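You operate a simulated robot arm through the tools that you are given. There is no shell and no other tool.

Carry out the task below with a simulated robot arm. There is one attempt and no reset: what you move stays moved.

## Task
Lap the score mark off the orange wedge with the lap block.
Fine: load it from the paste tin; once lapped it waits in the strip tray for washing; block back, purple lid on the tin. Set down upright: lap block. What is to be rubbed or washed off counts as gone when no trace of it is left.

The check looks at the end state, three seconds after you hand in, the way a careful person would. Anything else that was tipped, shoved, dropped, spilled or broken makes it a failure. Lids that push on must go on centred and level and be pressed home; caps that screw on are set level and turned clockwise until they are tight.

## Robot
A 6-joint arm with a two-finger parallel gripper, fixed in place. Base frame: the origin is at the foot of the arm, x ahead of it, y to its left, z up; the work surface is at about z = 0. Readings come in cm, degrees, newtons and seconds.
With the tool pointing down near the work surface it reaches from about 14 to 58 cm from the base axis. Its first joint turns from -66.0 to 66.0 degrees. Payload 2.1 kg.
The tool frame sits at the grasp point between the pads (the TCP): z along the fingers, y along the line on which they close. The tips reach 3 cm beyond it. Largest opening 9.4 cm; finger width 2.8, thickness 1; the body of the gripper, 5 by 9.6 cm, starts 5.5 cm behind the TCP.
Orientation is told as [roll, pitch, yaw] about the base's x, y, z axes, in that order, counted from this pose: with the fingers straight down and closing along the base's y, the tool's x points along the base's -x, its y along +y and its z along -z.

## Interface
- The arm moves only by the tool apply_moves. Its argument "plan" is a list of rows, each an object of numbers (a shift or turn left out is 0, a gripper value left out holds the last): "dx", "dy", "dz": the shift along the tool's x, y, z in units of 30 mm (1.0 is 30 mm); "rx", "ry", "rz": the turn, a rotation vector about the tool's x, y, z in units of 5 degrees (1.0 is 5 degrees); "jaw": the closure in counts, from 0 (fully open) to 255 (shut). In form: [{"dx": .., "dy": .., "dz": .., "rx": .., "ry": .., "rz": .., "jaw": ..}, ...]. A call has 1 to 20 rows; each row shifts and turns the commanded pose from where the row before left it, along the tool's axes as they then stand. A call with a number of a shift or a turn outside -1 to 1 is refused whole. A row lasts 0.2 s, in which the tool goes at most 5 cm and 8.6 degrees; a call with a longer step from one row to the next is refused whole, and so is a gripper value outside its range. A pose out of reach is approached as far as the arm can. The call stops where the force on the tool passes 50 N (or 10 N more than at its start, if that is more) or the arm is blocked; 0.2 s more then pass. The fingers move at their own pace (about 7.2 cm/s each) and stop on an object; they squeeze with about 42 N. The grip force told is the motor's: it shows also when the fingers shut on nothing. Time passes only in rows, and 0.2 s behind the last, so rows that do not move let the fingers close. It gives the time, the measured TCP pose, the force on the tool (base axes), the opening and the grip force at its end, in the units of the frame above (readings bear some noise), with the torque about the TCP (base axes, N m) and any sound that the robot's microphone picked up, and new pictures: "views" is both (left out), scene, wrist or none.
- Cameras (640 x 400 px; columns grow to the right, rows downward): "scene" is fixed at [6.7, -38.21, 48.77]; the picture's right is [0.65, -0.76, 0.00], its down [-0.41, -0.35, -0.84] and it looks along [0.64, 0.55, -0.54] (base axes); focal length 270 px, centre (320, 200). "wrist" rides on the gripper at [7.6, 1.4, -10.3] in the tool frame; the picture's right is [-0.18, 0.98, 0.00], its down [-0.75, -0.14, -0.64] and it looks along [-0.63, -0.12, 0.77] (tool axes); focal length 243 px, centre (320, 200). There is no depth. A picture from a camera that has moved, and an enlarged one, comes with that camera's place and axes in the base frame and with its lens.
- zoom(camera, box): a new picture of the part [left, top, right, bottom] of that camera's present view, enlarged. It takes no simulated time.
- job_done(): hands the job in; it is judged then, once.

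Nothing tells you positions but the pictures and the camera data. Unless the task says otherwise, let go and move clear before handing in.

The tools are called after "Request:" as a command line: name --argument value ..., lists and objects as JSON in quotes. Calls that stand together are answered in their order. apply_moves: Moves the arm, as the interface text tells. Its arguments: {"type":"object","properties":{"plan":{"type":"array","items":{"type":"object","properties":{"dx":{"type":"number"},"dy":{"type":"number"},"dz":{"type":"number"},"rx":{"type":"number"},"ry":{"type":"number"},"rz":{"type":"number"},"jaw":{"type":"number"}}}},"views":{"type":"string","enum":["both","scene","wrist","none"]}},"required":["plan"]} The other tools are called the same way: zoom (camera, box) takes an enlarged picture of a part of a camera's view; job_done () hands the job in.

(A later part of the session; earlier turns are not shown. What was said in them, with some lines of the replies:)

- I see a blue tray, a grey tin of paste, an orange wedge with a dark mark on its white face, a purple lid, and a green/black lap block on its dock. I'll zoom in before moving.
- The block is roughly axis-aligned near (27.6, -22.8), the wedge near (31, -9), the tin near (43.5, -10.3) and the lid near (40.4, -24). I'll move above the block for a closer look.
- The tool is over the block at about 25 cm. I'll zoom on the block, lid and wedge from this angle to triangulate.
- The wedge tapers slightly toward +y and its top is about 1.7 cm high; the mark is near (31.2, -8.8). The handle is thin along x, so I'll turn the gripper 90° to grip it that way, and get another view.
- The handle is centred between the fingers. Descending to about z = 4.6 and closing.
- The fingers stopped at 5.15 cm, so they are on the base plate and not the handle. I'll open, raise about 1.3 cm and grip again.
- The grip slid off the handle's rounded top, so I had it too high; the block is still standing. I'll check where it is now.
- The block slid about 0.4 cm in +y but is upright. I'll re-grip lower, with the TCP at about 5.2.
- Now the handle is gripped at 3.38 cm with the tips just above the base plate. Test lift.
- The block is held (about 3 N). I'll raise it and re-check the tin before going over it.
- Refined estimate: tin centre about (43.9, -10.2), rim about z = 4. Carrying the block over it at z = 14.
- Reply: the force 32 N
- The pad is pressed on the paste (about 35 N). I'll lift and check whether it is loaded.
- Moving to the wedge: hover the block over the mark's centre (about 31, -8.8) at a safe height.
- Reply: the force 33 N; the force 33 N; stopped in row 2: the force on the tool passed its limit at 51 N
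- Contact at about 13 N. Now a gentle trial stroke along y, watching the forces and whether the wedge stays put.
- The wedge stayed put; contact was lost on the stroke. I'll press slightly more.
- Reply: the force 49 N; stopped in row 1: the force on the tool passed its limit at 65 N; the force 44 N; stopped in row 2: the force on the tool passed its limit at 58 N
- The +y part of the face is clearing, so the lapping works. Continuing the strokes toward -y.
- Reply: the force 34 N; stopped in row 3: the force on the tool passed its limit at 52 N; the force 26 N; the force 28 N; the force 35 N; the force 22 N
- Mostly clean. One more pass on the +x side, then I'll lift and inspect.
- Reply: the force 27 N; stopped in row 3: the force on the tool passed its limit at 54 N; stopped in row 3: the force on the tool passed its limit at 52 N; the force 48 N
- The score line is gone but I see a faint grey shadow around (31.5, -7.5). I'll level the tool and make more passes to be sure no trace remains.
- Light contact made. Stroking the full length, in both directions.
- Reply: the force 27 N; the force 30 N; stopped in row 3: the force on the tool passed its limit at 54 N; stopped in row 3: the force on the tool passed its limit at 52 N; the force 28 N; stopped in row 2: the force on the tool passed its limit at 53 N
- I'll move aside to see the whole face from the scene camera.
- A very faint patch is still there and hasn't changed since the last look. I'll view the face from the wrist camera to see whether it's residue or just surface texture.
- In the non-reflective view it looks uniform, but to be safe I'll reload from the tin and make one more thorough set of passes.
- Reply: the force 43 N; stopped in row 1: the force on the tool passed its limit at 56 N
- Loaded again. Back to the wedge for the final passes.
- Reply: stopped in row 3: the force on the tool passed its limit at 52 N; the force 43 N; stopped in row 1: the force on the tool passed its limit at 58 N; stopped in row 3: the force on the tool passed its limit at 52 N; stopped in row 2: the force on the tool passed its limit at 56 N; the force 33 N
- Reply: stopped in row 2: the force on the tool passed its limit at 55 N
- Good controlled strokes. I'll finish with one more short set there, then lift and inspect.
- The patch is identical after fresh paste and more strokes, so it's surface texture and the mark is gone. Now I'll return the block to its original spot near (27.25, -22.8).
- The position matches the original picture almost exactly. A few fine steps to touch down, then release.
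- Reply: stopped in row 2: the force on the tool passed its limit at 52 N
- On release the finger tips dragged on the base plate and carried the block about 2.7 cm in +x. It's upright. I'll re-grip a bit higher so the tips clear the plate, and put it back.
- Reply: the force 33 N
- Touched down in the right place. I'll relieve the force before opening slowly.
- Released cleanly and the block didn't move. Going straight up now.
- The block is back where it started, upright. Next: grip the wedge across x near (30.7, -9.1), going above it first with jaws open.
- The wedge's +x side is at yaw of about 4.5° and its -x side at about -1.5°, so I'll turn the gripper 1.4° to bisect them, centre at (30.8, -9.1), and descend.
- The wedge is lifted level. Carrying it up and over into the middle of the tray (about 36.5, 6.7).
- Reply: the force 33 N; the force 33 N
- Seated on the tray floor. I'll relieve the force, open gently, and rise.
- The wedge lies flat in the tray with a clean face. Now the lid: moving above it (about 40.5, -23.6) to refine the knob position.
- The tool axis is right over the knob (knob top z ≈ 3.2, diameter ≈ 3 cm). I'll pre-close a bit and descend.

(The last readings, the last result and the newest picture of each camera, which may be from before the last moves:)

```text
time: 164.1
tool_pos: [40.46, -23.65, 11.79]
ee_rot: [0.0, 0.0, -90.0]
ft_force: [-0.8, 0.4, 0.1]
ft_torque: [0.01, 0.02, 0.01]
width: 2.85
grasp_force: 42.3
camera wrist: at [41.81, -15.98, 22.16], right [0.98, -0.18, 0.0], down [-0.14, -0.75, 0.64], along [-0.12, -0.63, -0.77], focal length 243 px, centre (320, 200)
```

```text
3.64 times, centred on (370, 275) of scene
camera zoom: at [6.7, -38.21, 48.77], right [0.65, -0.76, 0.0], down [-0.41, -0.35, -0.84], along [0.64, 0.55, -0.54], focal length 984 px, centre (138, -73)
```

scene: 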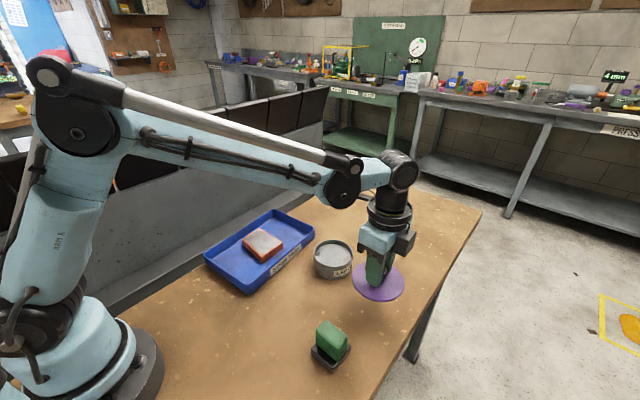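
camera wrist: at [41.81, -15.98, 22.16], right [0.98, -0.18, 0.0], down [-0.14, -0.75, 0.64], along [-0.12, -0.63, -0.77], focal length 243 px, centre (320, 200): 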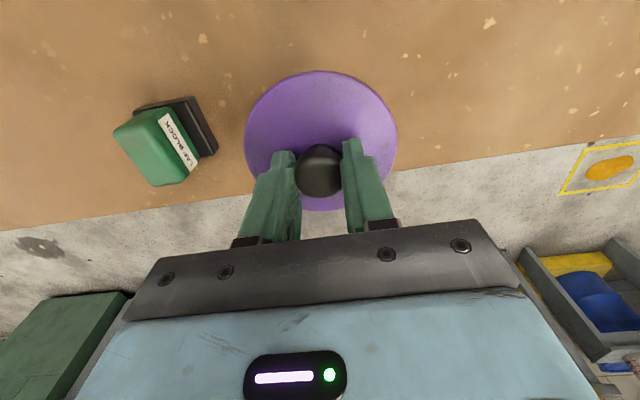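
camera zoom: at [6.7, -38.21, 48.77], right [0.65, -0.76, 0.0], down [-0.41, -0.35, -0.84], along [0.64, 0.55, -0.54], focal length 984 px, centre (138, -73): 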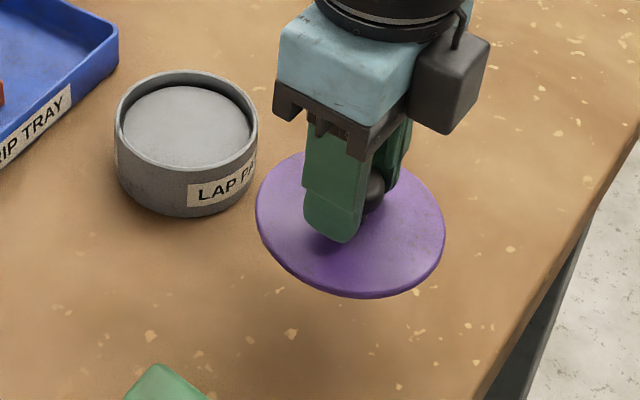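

The lid is held level. Before placing it I'll get an unobstructed wrist view of the tin to pin down its centre.

Request:
apply_moves --plan '[{"dz": -1}, {"dz": -1}, {"dx": 0.78, "dy": -0.43}, {"dx": 0.78, "dy": -0.43}, {"dx": 0.78, "dy": -0.43}, {"dx": 0.78, "dy": -0.43}, {"dx": 0.78, "dy": -0.43}, {}, {}]'

Request:
zoom --camera "wrist" --box '[360, 0, 490, 120]'

Request:
zoom --camera "scene" --box '[300, 230, 370, 290]'

```text
time: 166.1
tool_pos: [34.09, -12.08, 17.83]
ee_rot: [0.0, 0.0, -90.1]
ft_force: [0.2, -0.6, -0.5]
ft_torque: [0.02, 0.05, 0.01]
width: 2.86
grasp_force: 42.3
camera wrist: at [35.49, -4.3, 28.16], right [0.98, -0.19, 0.0], down [-0.14, -0.75, 0.64], along [-0.12, -0.63, -0.77], focal length 243 px, centre (320, 200)
```

scene: 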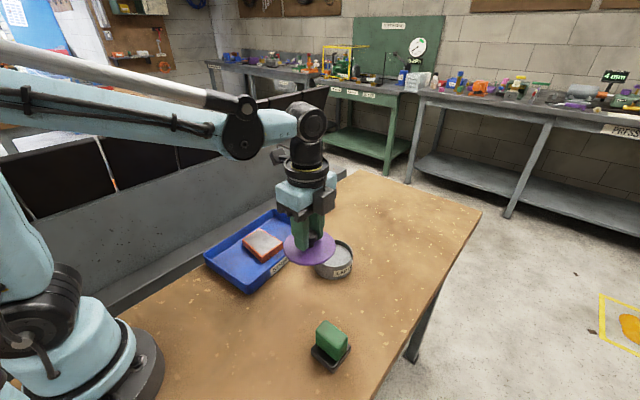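
wrist: 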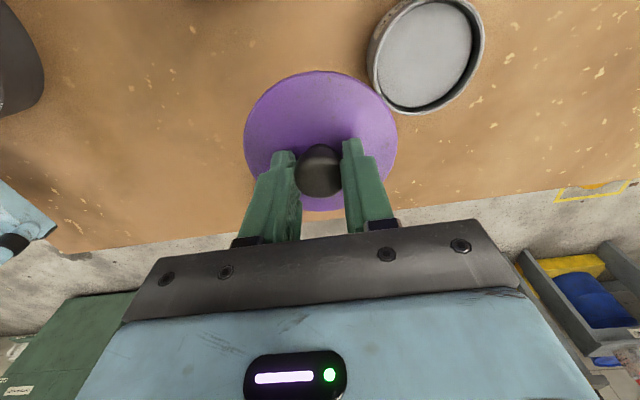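

```text
3.33 times, centred on (425, 60) of wrist
camera zoom: at [35.49, -4.3, 28.16], right [0.98, -0.19, 0.0], down [-0.14, -0.75, 0.64], along [-0.12, -0.63, -0.77], focal length 809 px, centre (-30, 667)
```

zoom: 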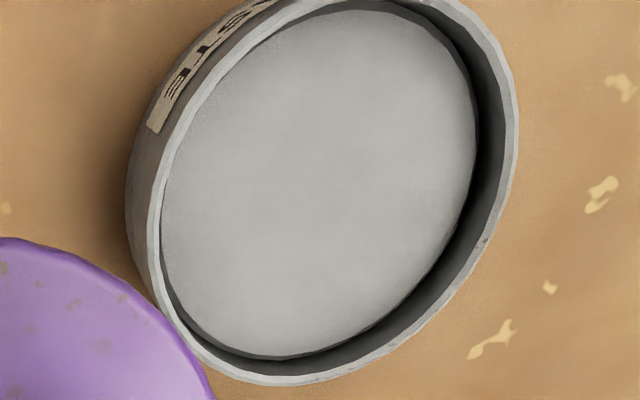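

```text
6.67 times, centred on (335, 260) of scene
camera zoom: at [6.7, -38.21, 48.77], right [0.65, -0.76, 0.0], down [-0.41, -0.35, -0.84], along [0.64, 0.55, -0.54], focal length 1803 px, centre (220, -200)
```

zoom: 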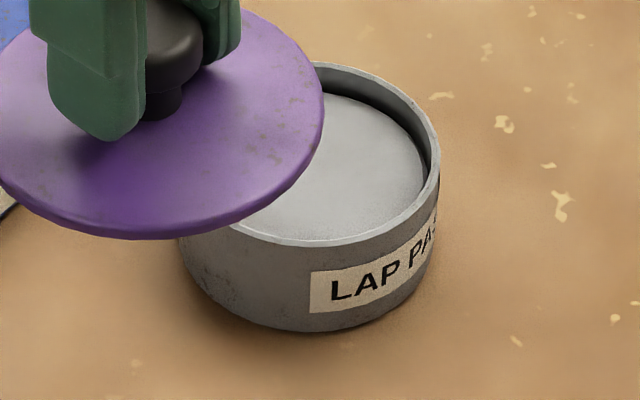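

Request:
zoom --camera "wrist" --box '[235, 60, 405, 220]'

```text
2.50 times, centred on (320, 140) of wrist
camera zoom: at [35.49, -4.3, 28.16], right [0.98, -0.19, 0.0], down [-0.14, -0.75, 0.64], along [-0.12, -0.63, -0.77], focal length 606 px, centre (320, 350)
```

zoom: 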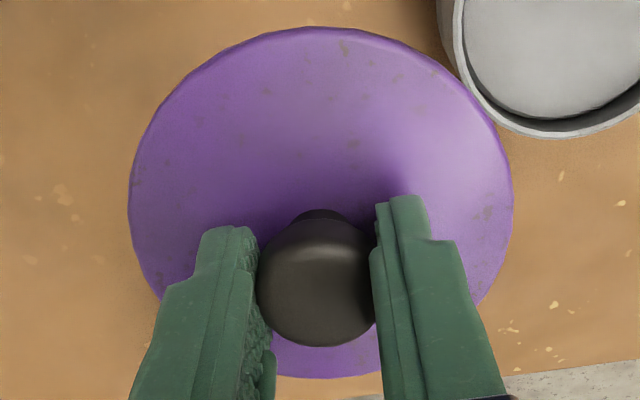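

Request:
apply_moves --plan '[{"dy": 0.82, "dx": 0.135}, {"dy": 0.82, "dx": 0.135}, {"dy": 0.82, "dx": 0.135}, {"dy": 0.82, "dx": 0.135}, {}, {"dz": 0.8}, {"dz": 0.8}, {"dz": 0.8}, {}, {}]'

Request:
zoom --camera "scene" --box '[300, 225, 370, 285]'

Request:
zoom --camera "wrist" --box '[235, 40, 405, 200]'

```text
time: 168.3
tool_pos: [43.81, -10.48, 10.6]
ee_rot: [0.0, -0.1, -89.9]
ft_force: [-0.1, 0.6, -0.4]
ft_torque: [-0.01, 0.0, -0.01]
width: 2.84
grasp_force: 42.2
camera wrist: at [45.26, -2.69, 20.97], right [0.98, -0.18, 0.0], down [-0.14, -0.75, 0.64], along [-0.12, -0.63, -0.77], focal length 243 px, centre (320, 200)
```

scene: 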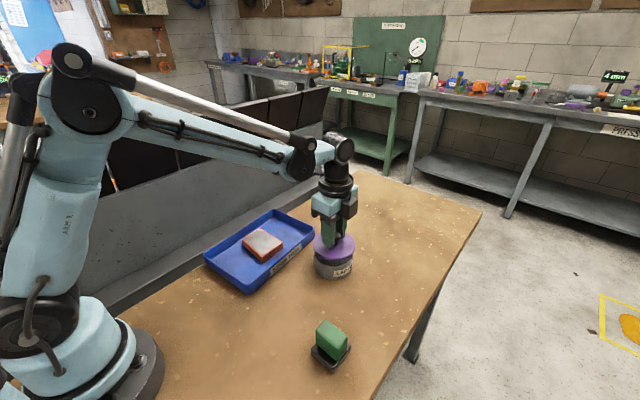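
wrist: 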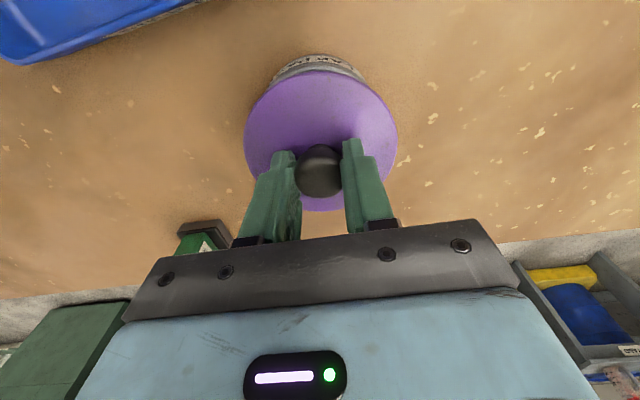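

```text
6.67 times, centred on (335, 255) of scene
camera zoom: at [6.7, -38.21, 48.77], right [0.65, -0.76, 0.0], down [-0.41, -0.35, -0.84], along [0.64, 0.55, -0.54], focal length 1803 px, centre (220, -167)
```

zoom: 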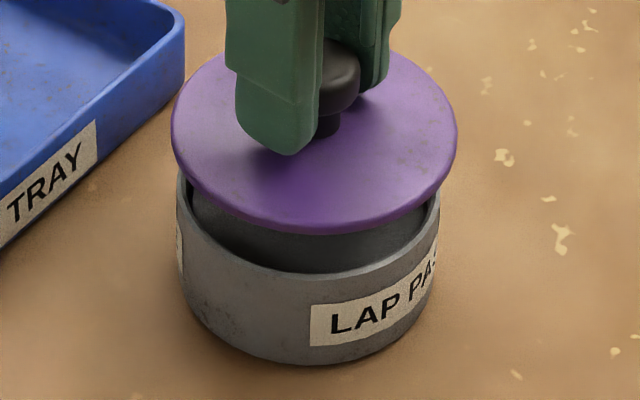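

```text
2.50 times, centred on (320, 120) of wrist
camera zoom: at [45.26, -2.69, 20.97], right [0.98, -0.18, 0.0], down [-0.14, -0.75, 0.64], along [-0.12, -0.63, -0.77], focal length 606 px, centre (320, 400)
```

zoom: 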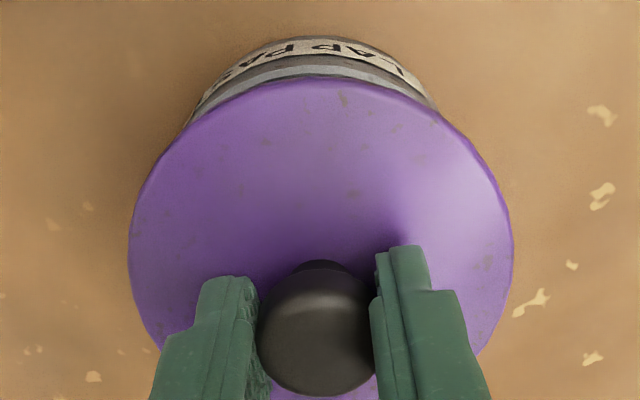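

Slight offset visible (about 1–2 mm). Correcting it, then lowering closer to recheck.

Request:
apply_moves --plan '[{"dy": -0.04, "dx": 0.035}, {"dz": 0.2}, {"dz": 0.2}, {}, {}]'

Request:
zoom --camera "scene" --box '[300, 225, 370, 285]'

Request:
zoom --camera "wrist" --box '[235, 40, 405, 200]'

```text
time: 169.5
tool_pos: [43.62, -10.26, 9.4]
ee_rot: [0.1, 0.0, -90.1]
ft_force: [0.0, -0.2, -0.1]
ft_torque: [0.01, 0.01, -0.01]
width: 2.83
grasp_force: 42.2
camera wrist: at [45.14, -2.61, 19.79], right [0.98, -0.18, 0.0], down [-0.14, -0.75, 0.64], along [-0.12, -0.63, -0.77], focal length 243 px, centre (320, 200)
```

scene: 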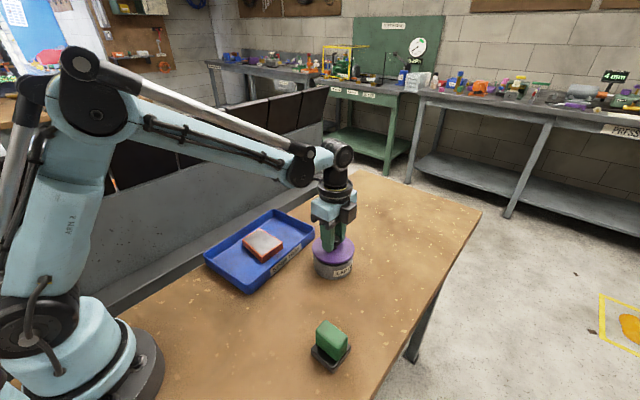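
wrist: 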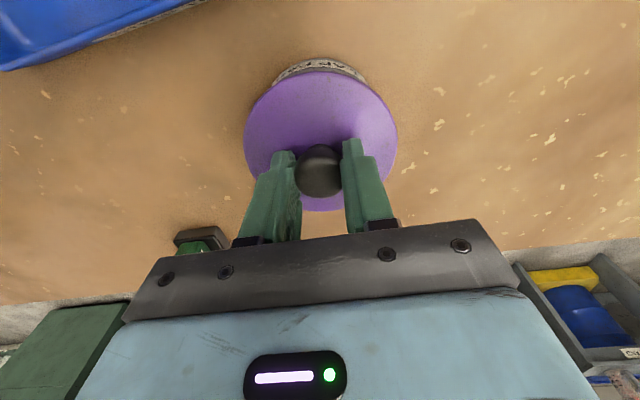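

```text
6.67 times, centred on (335, 255) of scene
camera zoom: at [6.7, -38.21, 48.77], right [0.65, -0.76, 0.0], down [-0.41, -0.35, -0.84], along [0.64, 0.55, -0.54], focal length 1803 px, centre (220, -167)
```

zoom: 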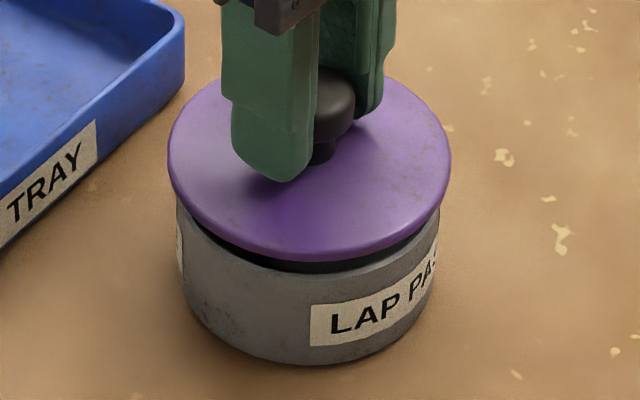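

```text
2.50 times, centred on (320, 120) of wrist
camera zoom: at [45.14, -2.61, 19.79], right [0.98, -0.18, 0.0], down [-0.14, -0.75, 0.64], along [-0.12, -0.63, -0.77], focal length 606 px, centre (320, 400)
```

zoom: 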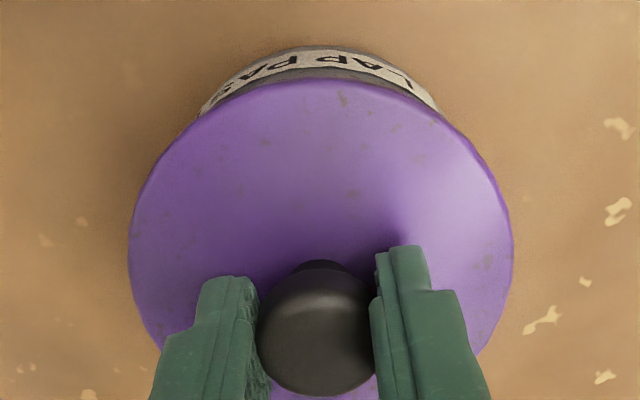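

Well centred in both views now. Lowering slowly to contact.

Request:
apply_moves --plan '[{"dz": 0.1}, {"dz": 0.05}, {}]' --views "none"

Request:
apply_moves --plan '[{"dz": 0.04}, {}]' --views "none"

Request:
apply_moves --plan '[{"dz": 0.03}, {}]' --views "none"

Request:
zoom --camera "scene" --box '[300, 225, 370, 285]'

```text
time: 170.3
tool_pos: [43.79, -10.35, 8.85]
ee_rot: [-0.1, -0.1, -90.0]
ft_force: [-0.2, -0.5, -0.3]
ft_torque: [-0.01, 0.0, 0.01]
width: 2.82
grasp_force: 42.1
```

```text
time: 170.9
tool_pos: [43.76, -10.29, 8.84]
ee_rot: [0.0, 0.1, -90.1]
ft_force: [-0.4, 0.1, -1.5]
ft_torque: [-0.04, 0.0, -0.01]
width: 2.83
grasp_force: 42.5
```

```text
time: 171.5
tool_pos: [43.81, -10.29, 8.61]
ee_rot: [0.0, 0.0, -90.1]
ft_force: [-0.6, -0.6, 0.1]
ft_torque: [0.0, -0.01, 0.0]
width: 2.83
grasp_force: 42.7
```

```text
6.67 times, centred on (335, 255) of scene
camera zoom: at [6.7, -38.21, 48.77], right [0.65, -0.76, 0.0], down [-0.41, -0.35, -0.84], along [0.64, 0.55, -0.54], focal length 1803 px, centre (220, -167)
```

zoom: 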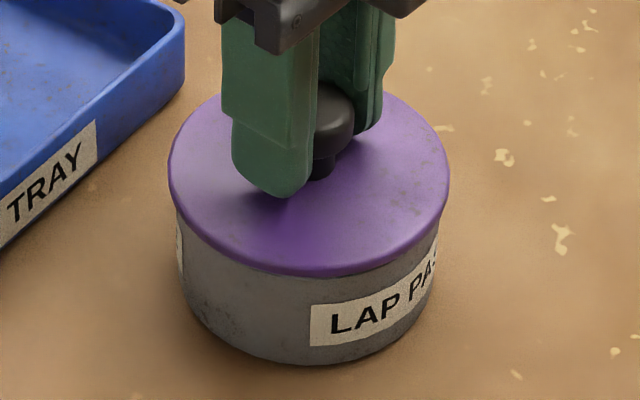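

Request:
apply_moves --plan '[{"dz": 0.03}, {}]' --views "none"

Request:
apply_moves --plan '[{"dz": 0.03}, {}]' --views "none"

Request:
apply_moves --plan '[{"dz": 0.02}, {}]' --views "none"

Request:
zoom --camera "scene" --box '[300, 225, 370, 285]'

```text
time: 172.1
tool_pos: [43.74, -10.36, 8.66]
ee_rot: [-0.1, 0.0, -90.0]
ft_force: [-0.9, -0.3, 0.2]
ft_torque: [0.0, 0.03, -0.01]
width: 2.84
grasp_force: 42.1
```

```text
time: 172.7
tool_pos: [43.7, -10.31, 8.53]
ee_rot: [0.0, 0.1, -90.0]
ft_force: [-0.7, -0.9, -0.7]
ft_torque: [0.02, -0.01, -0.01]
width: 2.81
grasp_force: 42.2
```

```text
time: 173.3
tool_pos: [43.69, -10.31, 8.49]
ee_rot: [0.0, 0.1, -90.2]
ft_force: [-0.6, -0.1, 0.1]
ft_torque: [-0.01, 0.01, -0.02]
width: 2.83
grasp_force: 42.2
```

```text
6.67 times, centred on (335, 255) of scene
camera zoom: at [6.7, -38.21, 48.77], right [0.65, -0.76, 0.0], down [-0.41, -0.35, -0.84], along [0.64, 0.55, -0.54], focal length 1803 px, centre (220, -167)
```

zoom: 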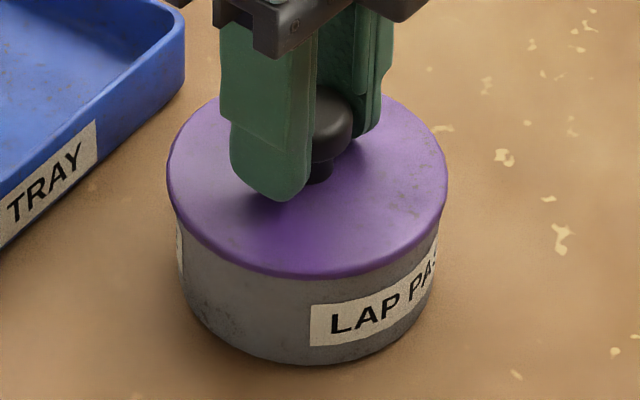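

Request:
apply_moves --plan '[{"dz": 0.02}, {}]' --views "none"

Request:
apply_moves --plan '[{"dz": 0.02}, {}]' --views "none"

Request:
apply_moves --plan '[{"dz": 0.02}, {}]' --views "none"

Request:
apply_moves --plan '[{"dz": 0.02}, {}]' --views "none"

```text
time: 173.9
tool_pos: [43.65, -10.24, 8.5]
ee_rot: [0.0, 0.0, -90.1]
ft_force: [0.6, 0.0, -1.7]
ft_torque: [0.02, -0.01, 0.03]
width: 2.82
grasp_force: 41.8
```

```text
time: 174.5
tool_pos: [43.6, -10.21, 8.43]
ee_rot: [0.0, 0.0, -90.0]
ft_force: [0.0, 0.5, 0.3]
ft_torque: [-0.05, -0.01, 0.03]
width: 2.84
grasp_force: 42.0
```

```text
time: 175.1
tool_pos: [43.81, -10.38, 8.3]
ee_rot: [0.0, -0.1, -90.1]
ft_force: [0.3, -0.4, -0.8]
ft_torque: [-0.01, 0.0, 0.0]
width: 2.83
grasp_force: 42.1
```

```text
time: 175.7
tool_pos: [43.83, -10.27, 8.35]
ee_rot: [0.0, 0.0, -90.1]
ft_force: [-3.1, -0.5, 26.7]
ft_torque: [0.02, 0.01, -0.08]
width: 2.83
grasp_force: 41.9
```

Request:
zoom --camera "scene" --box '[300, 225, 370, 285]'

Request:
apply_moves --plan '[{"dz": 0.01}, {}]'

Request:
zoom --camera "wrist" --box '[235, 40, 405, 200]'

Request:
zoom --camera "scene" --box '[312, 245, 357, 285]'

```text
6.67 times, centred on (335, 255) of scene
camera zoom: at [6.69, -38.2, 48.78], right [0.65, -0.76, 0.0], down [-0.41, -0.35, -0.84], along [0.64, 0.55, -0.54], focal length 1803 px, centre (220, -167)
```

zoom: 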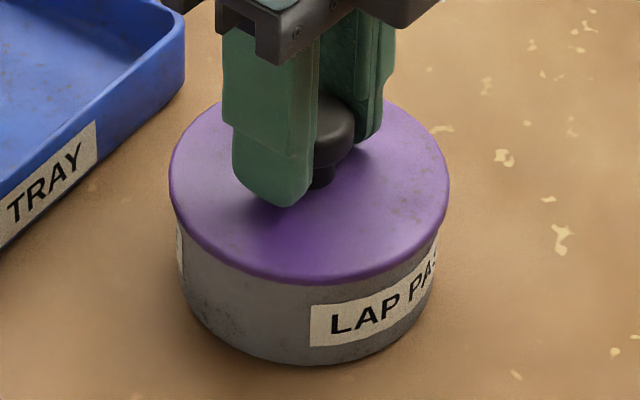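

```text
time: 176.3
tool_pos: [43.86, -10.41, 8.24]
ee_rot: [0.0, 0.0, -90.1]
ft_force: [-1.6, -2.9, 28.8]
ft_torque: [0.06, 0.05, -0.08]
width: 2.81
grasp_force: 41.9
camera wrist: at [45.16, -2.62, 18.66], right [0.98, -0.19, 0.0], down [-0.14, -0.75, 0.64], along [-0.12, -0.63, -0.77], focal length 243 px, centre (320, 200)
```

scene: 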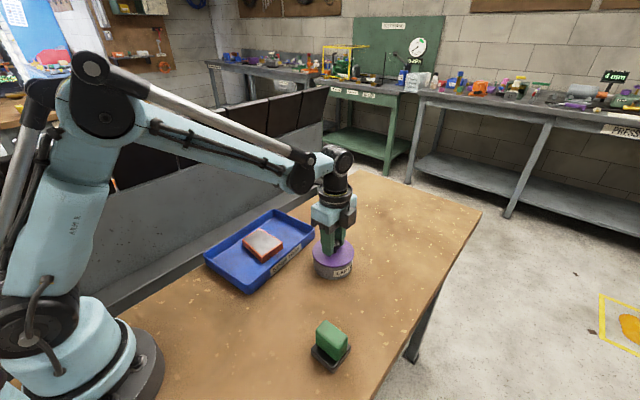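
wrist: 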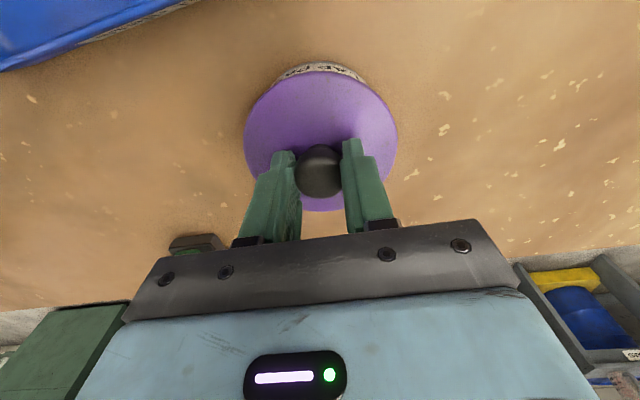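

```text
2.50 times, centred on (320, 120) of wrist
camera zoom: at [45.16, -2.62, 18.66], right [0.98, -0.19, 0.0], down [-0.14, -0.75, 0.64], along [-0.12, -0.63, -0.77], focal length 606 px, centre (320, 400)
```

zoom: 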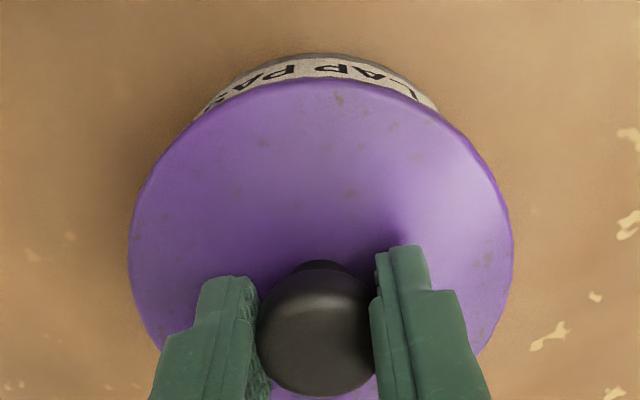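

```text
10.00 times, centred on (334, 265) of scene
camera zoom: at [6.69, -38.2, 48.78], right [0.65, -0.76, 0.0], down [-0.41, -0.35, -0.84], along [0.64, 0.55, -0.54], focal length 2705 px, centre (175, -450)
```

zoom: 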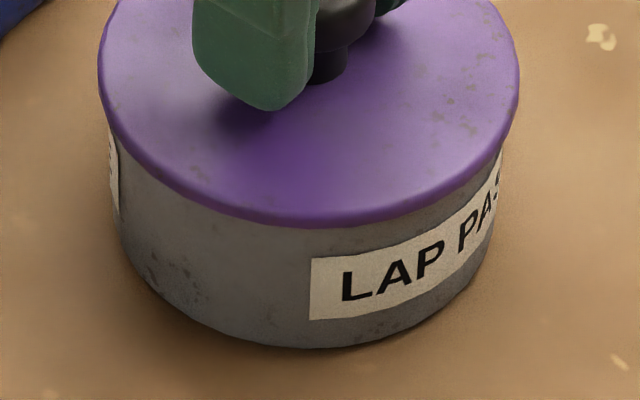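

The lid is on the rim, level and centred. Now pressing it home, watching force and sound.

Request:
apply_moves --plan '[{"dz": 0.012}, {}]' --views "none"

Request:
apply_moves --plan '[{"dz": 0.012}, {}]' --views "none"

Request:
apply_moves --plan '[{"dz": 0.012}, {}]' --views "none"

```text
time: 176.9
tool_pos: [43.73, -10.32, 8.29]
ee_rot: [0.0, -0.1, -90.1]
ft_force: [2.7, -4.9, 31.8]
ft_torque: [-0.12, -0.06, -0.06]
width: 2.84
grasp_force: 42.3
```

```text
time: 177.5
tool_pos: [43.73, -10.18, 8.22]
ee_rot: [0.0, -0.1, -90.1]
ft_force: [-1.8, -7.3, 31.5]
ft_torque: [-0.16, 0.01, -0.1]
width: 2.83
grasp_force: 41.5
```

```text
time: 178.1
tool_pos: [43.84, -10.22, 8.26]
ee_rot: [-0.1, 0.0, -90.1]
ft_force: [-6.7, -7.2, 30.6]
ft_torque: [-0.14, 0.08, -0.09]
width: 2.84
grasp_force: 42.2
```

Request:
zoom --camera "scene" --box '[312, 240, 357, 280]'

Request:
apply_moves --plan '[{"dz": -0.03}, {}, {"jaw": 170}, {"jaw": 150}, {"jaw": 130}, {"jaw": 115}, {}, {"dz": -0.2}, {"dz": -0.5}, {"dz": -0.8}, {}]'

Request:
zoom --camera "scene" --box '[305, 230, 365, 285]'

Request:
zoom --camera "wrist" --box '[235, 20, 405, 180]'

```text
10.00 times, centred on (334, 260) of scene
camera zoom: at [6.68, -38.2, 48.78], right [0.65, -0.76, 0.0], down [-0.41, -0.35, -0.84], along [0.64, 0.55, -0.54], focal length 2705 px, centre (175, -400)
```

zoom: 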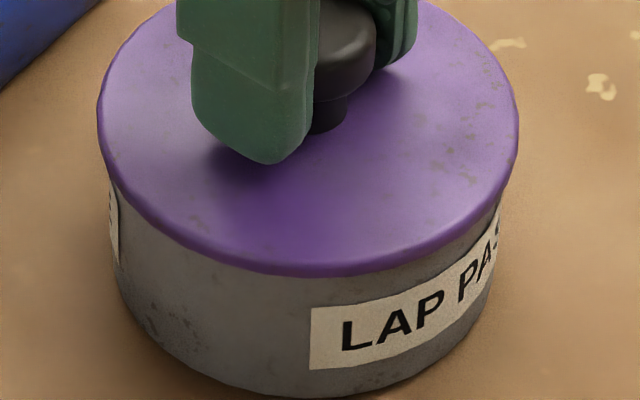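

```text
time: 180.5
tool_pos: [43.92, -10.19, 12.69]
ee_rot: [-0.1, 0.0, -90.1]
ft_force: [-0.3, 0.5, -0.5]
ft_torque: [-0.01, 0.01, 0.02]
width: 5.16
grasp_force: 0.1
camera wrist: at [45.21, -2.51, 23.1], right [0.98, -0.18, 0.0], down [-0.14, -0.75, 0.64], along [-0.12, -0.63, -0.77], focal length 243 px, centre (320, 200)
```

scene: 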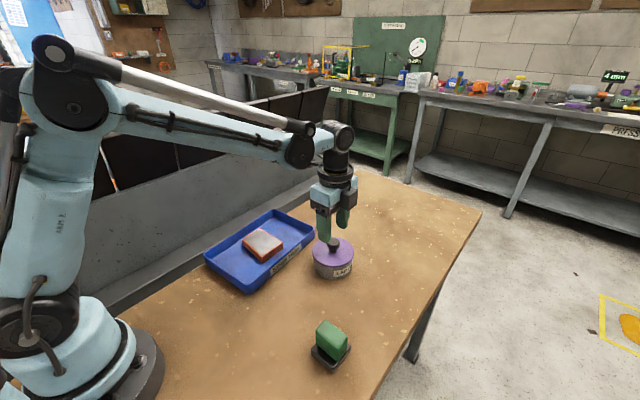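
wrist: 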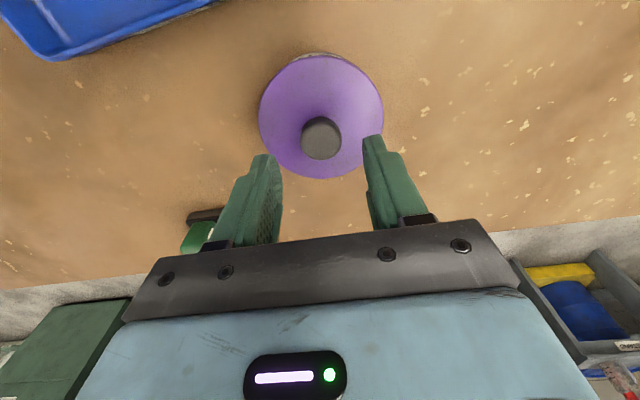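

```text
7.27 times, centred on (335, 258) of scene
camera zoom: at [6.7, -38.21, 48.77], right [0.65, -0.76, 0.0], down [-0.41, -0.35, -0.84], along [0.64, 0.55, -0.54], focal length 1967 px, centre (211, -218)
```

zoom: 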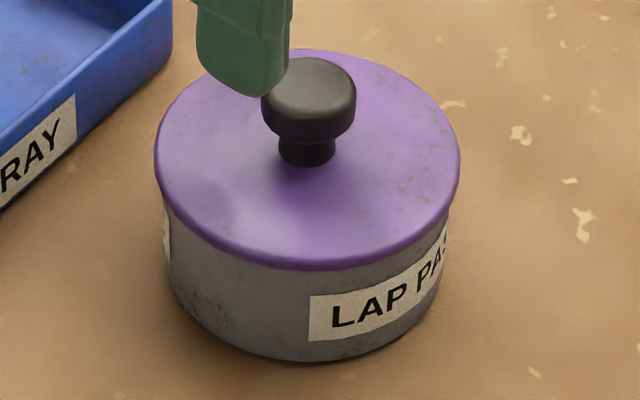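

```text
2.50 times, centred on (320, 100) of wrist
camera zoom: at [45.21, -2.51, 23.1], right [0.98, -0.18, 0.0], down [-0.14, -0.75, 0.64], along [-0.12, -0.63, -0.77], focal length 606 px, centre (320, 450)
```

zoom: 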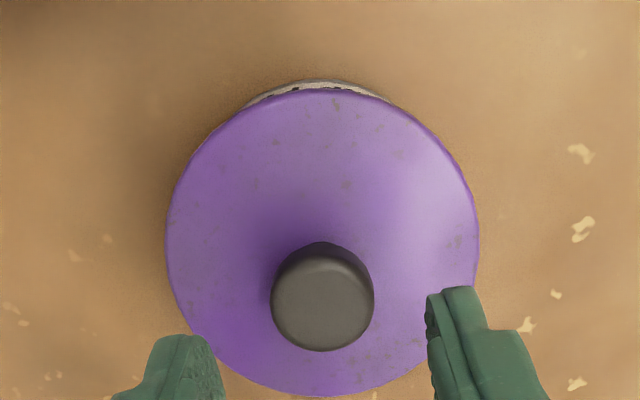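

The lid looks level and centred. Gripping the knob only gave about 31 N before slipping, so I'll close the fingers and press down on top of the knob.

Request:
apply_moves --plan '[{"jaw": 255, "dx": -0.07, "dy": 0.015}, {"jaw": 255}, {"jaw": 255}, {"jaw": 255}, {"dz": 0.4}, {"dz": 0.3}, {"dz": 0.05}, {}]'

Request:
zoom --camera "wrist" --box '[235, 40, 405, 200]'

Request:
zoom --camera "scene" --box '[305, 215, 365, 285]'

```text
time: 182.4
tool_pos: [43.83, -10.62, 10.61]
ee_rot: [-0.1, -0.1, -90.1]
ft_force: [-0.3, 0.2, 14.5]
ft_torque: [0.05, 0.01, -0.01]
width: 0.01
grasp_force: 32.6
stopped in row 8: the force on the tool passed its limit at 52 N (the readings are from after the stop); the commanded pose is now the measured one
camera wrist: at [45.24, -2.82, 20.95], right [0.98, -0.19, 0.0], down [-0.14, -0.75, 0.64], along [-0.12, -0.63, -0.77], focal length 243 px, centre (320, 200)
```

scene: 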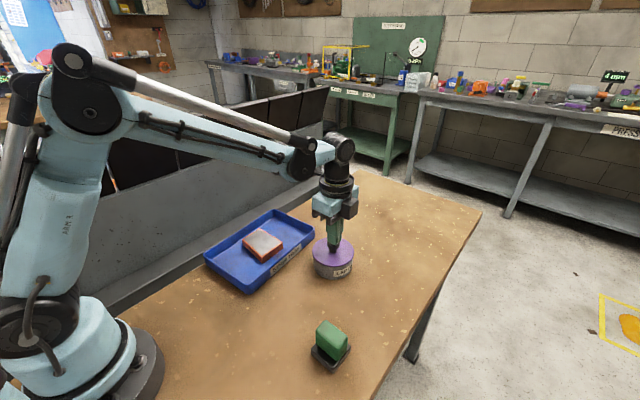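
wrist: 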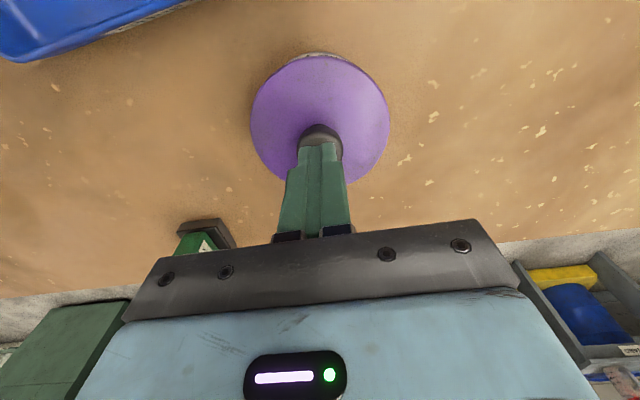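

```text
2.50 times, centred on (320, 120) of wrist
camera zoom: at [45.24, -2.82, 20.95], right [0.98, -0.19, 0.0], down [-0.14, -0.75, 0.64], along [-0.12, -0.63, -0.77], focal length 606 px, centre (320, 400)
```

zoom: 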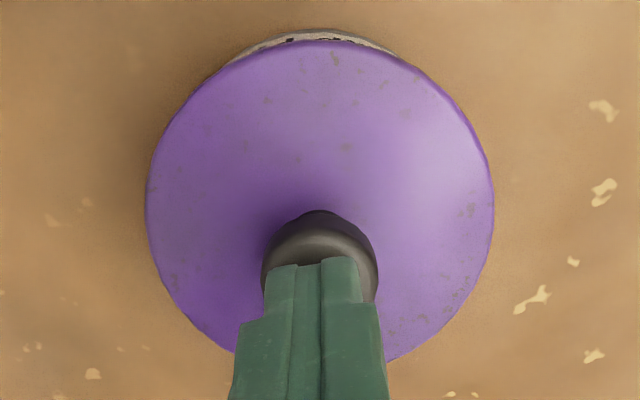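

```text
5.71 times, centred on (335, 250) of scene
camera zoom: at [6.69, -38.21, 48.77], right [0.65, -0.76, 0.0], down [-0.41, -0.35, -0.84], along [0.64, 0.55, -0.54], focal length 1546 px, centre (234, -86)
```

zoom: 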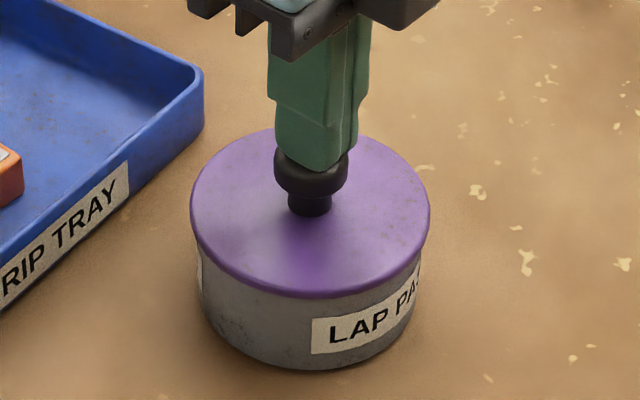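

Request:
apply_moves --plan '[{"dz": 0.012}, {}, {}]' --views "none"

Request:
apply_moves --plan '[{"dz": 0.01}, {}, {}]' --views "none"

Request:
apply_moves --plan '[{"dz": 0.008}, {}, {}]' --views "none"

```text
time: 183.2
tool_pos: [43.78, -10.53, 10.56]
ee_rot: [0.0, -0.1, -90.1]
ft_force: [-2.3, -0.4, 44.3]
ft_torque: [0.11, 0.08, 0.0]
width: 0.01
grasp_force: 33.1
```

```text
time: 183.7
tool_pos: [43.81, -10.52, 10.68]
ee_rot: [-0.1, -0.1, -90.1]
ft_force: [-1.0, 0.1, 16.8]
ft_torque: [0.03, 0.03, 0.01]
width: 0.0
grasp_force: 33.4
stopped in row 2: the force on the tool passed its limit at 55 N (the readings are from after the stop); the commanded pose is now the measured one
```

```text
time: 184.5
tool_pos: [43.86, -10.52, 10.53]
ee_rot: [0.0, 0.0, -90.1]
ft_force: [1.4, 0.0, 41.4]
ft_torque: [0.04, -0.03, 0.03]
width: 0.0
grasp_force: 32.6
```

The lid doesn't yield any further at 40–55 N, so it's home. Retreating for a final check.

Request:
apply_moves --plan '[{"dz": -0.05}, {"dz": -0.5}, {"dz": -1}, {"dz": -1}, {"dz": -1}, {"dx": 1}, {"dx": 1, "dy": -1}, {"dx": 1, "dy": -1}, {"dy": -1}, {"dy": -1}, {}]'

Request:
zoom --camera "scene" --box '[300, 225, 370, 290]'

Request:
zoom --camera "scene" --box '[200, 200, 420, 380]'

Request:
zoom --camera "scene" --box '[305, 310, 360, 375]'

```text
time: 186.9
tool_pos: [31.91, -1.59, 21.33]
ee_rot: [-0.2, 0.0, -90.1]
ft_force: [0.5, 0.7, 0.8]
ft_torque: [0.0, -0.01, -0.01]
width: 0.0
grasp_force: 32.9
camera wrist: at [33.43, 6.16, 31.68], right [0.98, -0.19, 0.0], down [-0.14, -0.75, 0.64], along [-0.12, -0.63, -0.77], focal length 243 px, centre (320, 200)
```

scene: 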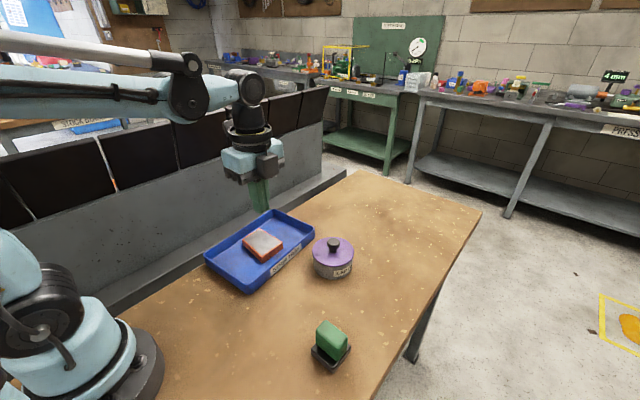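
wrist: 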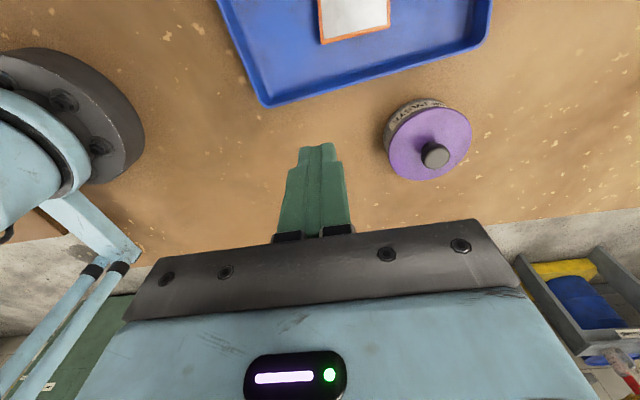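

```text
6.15 times, centred on (335, 258) of scene
camera zoom: at [6.7, -38.21, 48.77], right [0.65, -0.76, 0.0], down [-0.41, -0.35, -0.84], along [0.64, 0.55, -0.54], focal length 1664 px, centre (228, -154)
```

zoom: 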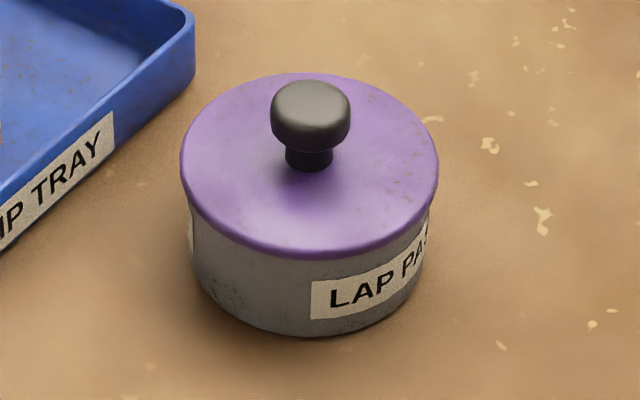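

```text
2.22 times, centred on (310, 290) of scene
camera zoom: at [6.7, -38.21, 48.77], right [0.65, -0.76, 0.0], down [-0.41, -0.35, -0.84], along [0.64, 0.55, -0.54], focal length 601 px, centre (342, 0)
```

zoom: 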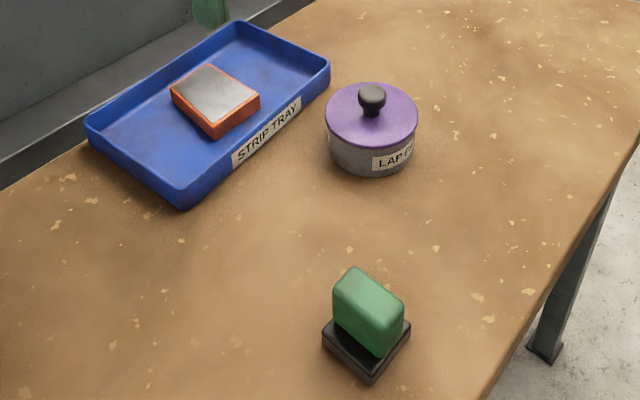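

```text
6.15 times, centred on (332, 342) of scene
camera zoom: at [6.7, -38.21, 48.77], right [0.65, -0.76, 0.0], down [-0.41, -0.35, -0.84], along [0.64, 0.55, -0.54], focal length 1664 px, centre (243, -677)
```

zoom: 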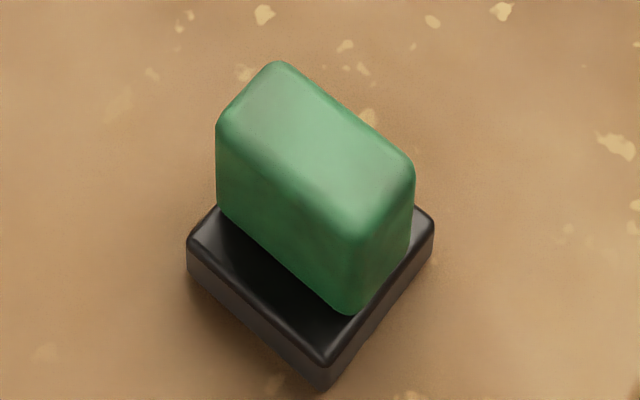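

Request:
zoom --camera "wrist" --box '[300, 0, 420, 60]'

Request:
zoom --camera "scene" --box '[235, 222, 290, 268]'

Request:
zoom --camera "wrist" --box '[370, 80, 490, 190]'

```text
5.33 times, centred on (360, 30) of wrist
camera zoom: at [33.43, 6.16, 31.68], right [0.98, -0.19, 0.0], down [-0.14, -0.75, 0.64], along [-0.12, -0.63, -0.77], focal length 1294 px, centre (107, 1107)
```

zoom: 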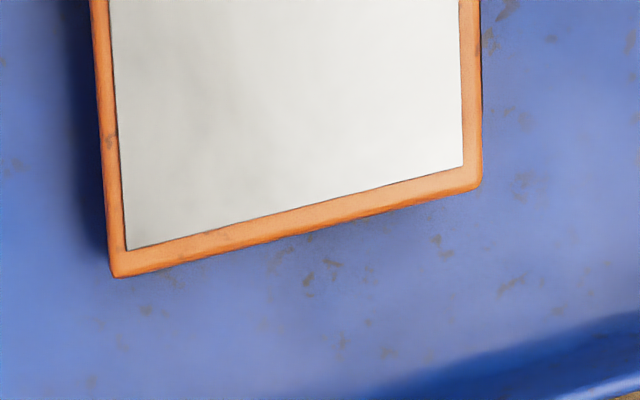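

```text
8.70 times, centred on (262, 245) of scene
camera zoom: at [6.7, -38.21, 48.77], right [0.65, -0.76, 0.0], down [-0.41, -0.35, -0.84], along [0.64, 0.55, -0.54], focal length 2352 px, centre (820, -191)
```

zoom: 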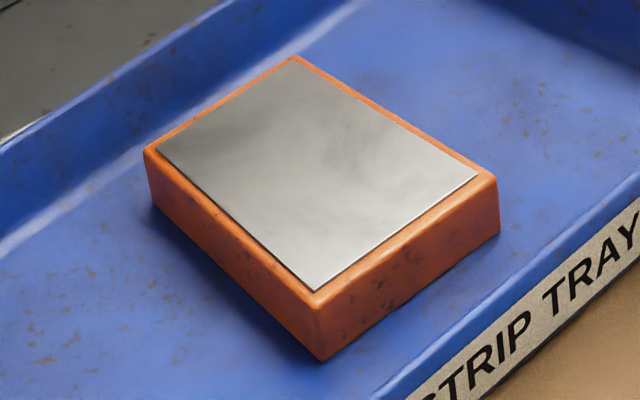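

```text
3.64 times, centred on (430, 135) of wrist
camera zoom: at [33.43, 6.16, 31.68], right [0.98, -0.19, 0.0], down [-0.14, -0.75, 0.64], along [-0.12, -0.63, -0.77], focal length 882 px, centre (-80, 436)
```

zoom: 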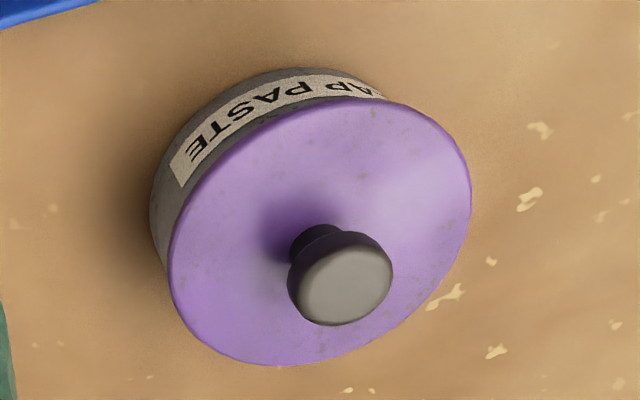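

The wedge's face is clean and it lies flat in the strip tray. The block stands upright at its original place, the purple lid is pressed home level on the tin, and the gripper is clear, so I'm handing in.

Request:
job_done

```text
The job is handed in.
```

I lapped the score mark off the orange wedge, and the job is handed in; no verdict has come back.

- **Wedge:** I see no trace of the mark. A faint cloudy patch stayed the same after fresh paste and more strokes, so I took it for surface texture. The wedge lies flat in the strip tray.
- **Lap block:** It stands upright where it started, to within a millimetre or two by the pictures. I loaded it from the paste tin twice. My first grips slipped, which slid it about 0.4 cm. My first release dragged it about 2.7 cm along the bench, so I picked it up again and put it back. It stayed upright throughout.
- **Tin lid:** The purple lid is on, centred and level. I pressed it down with a bit over 50 N until it would not move further. I heard no click, so I am judging that it is home from the force and the pictures.

Nothing else looks tipped, moved or spilled in the last pictures, and the arm is clear of everything.
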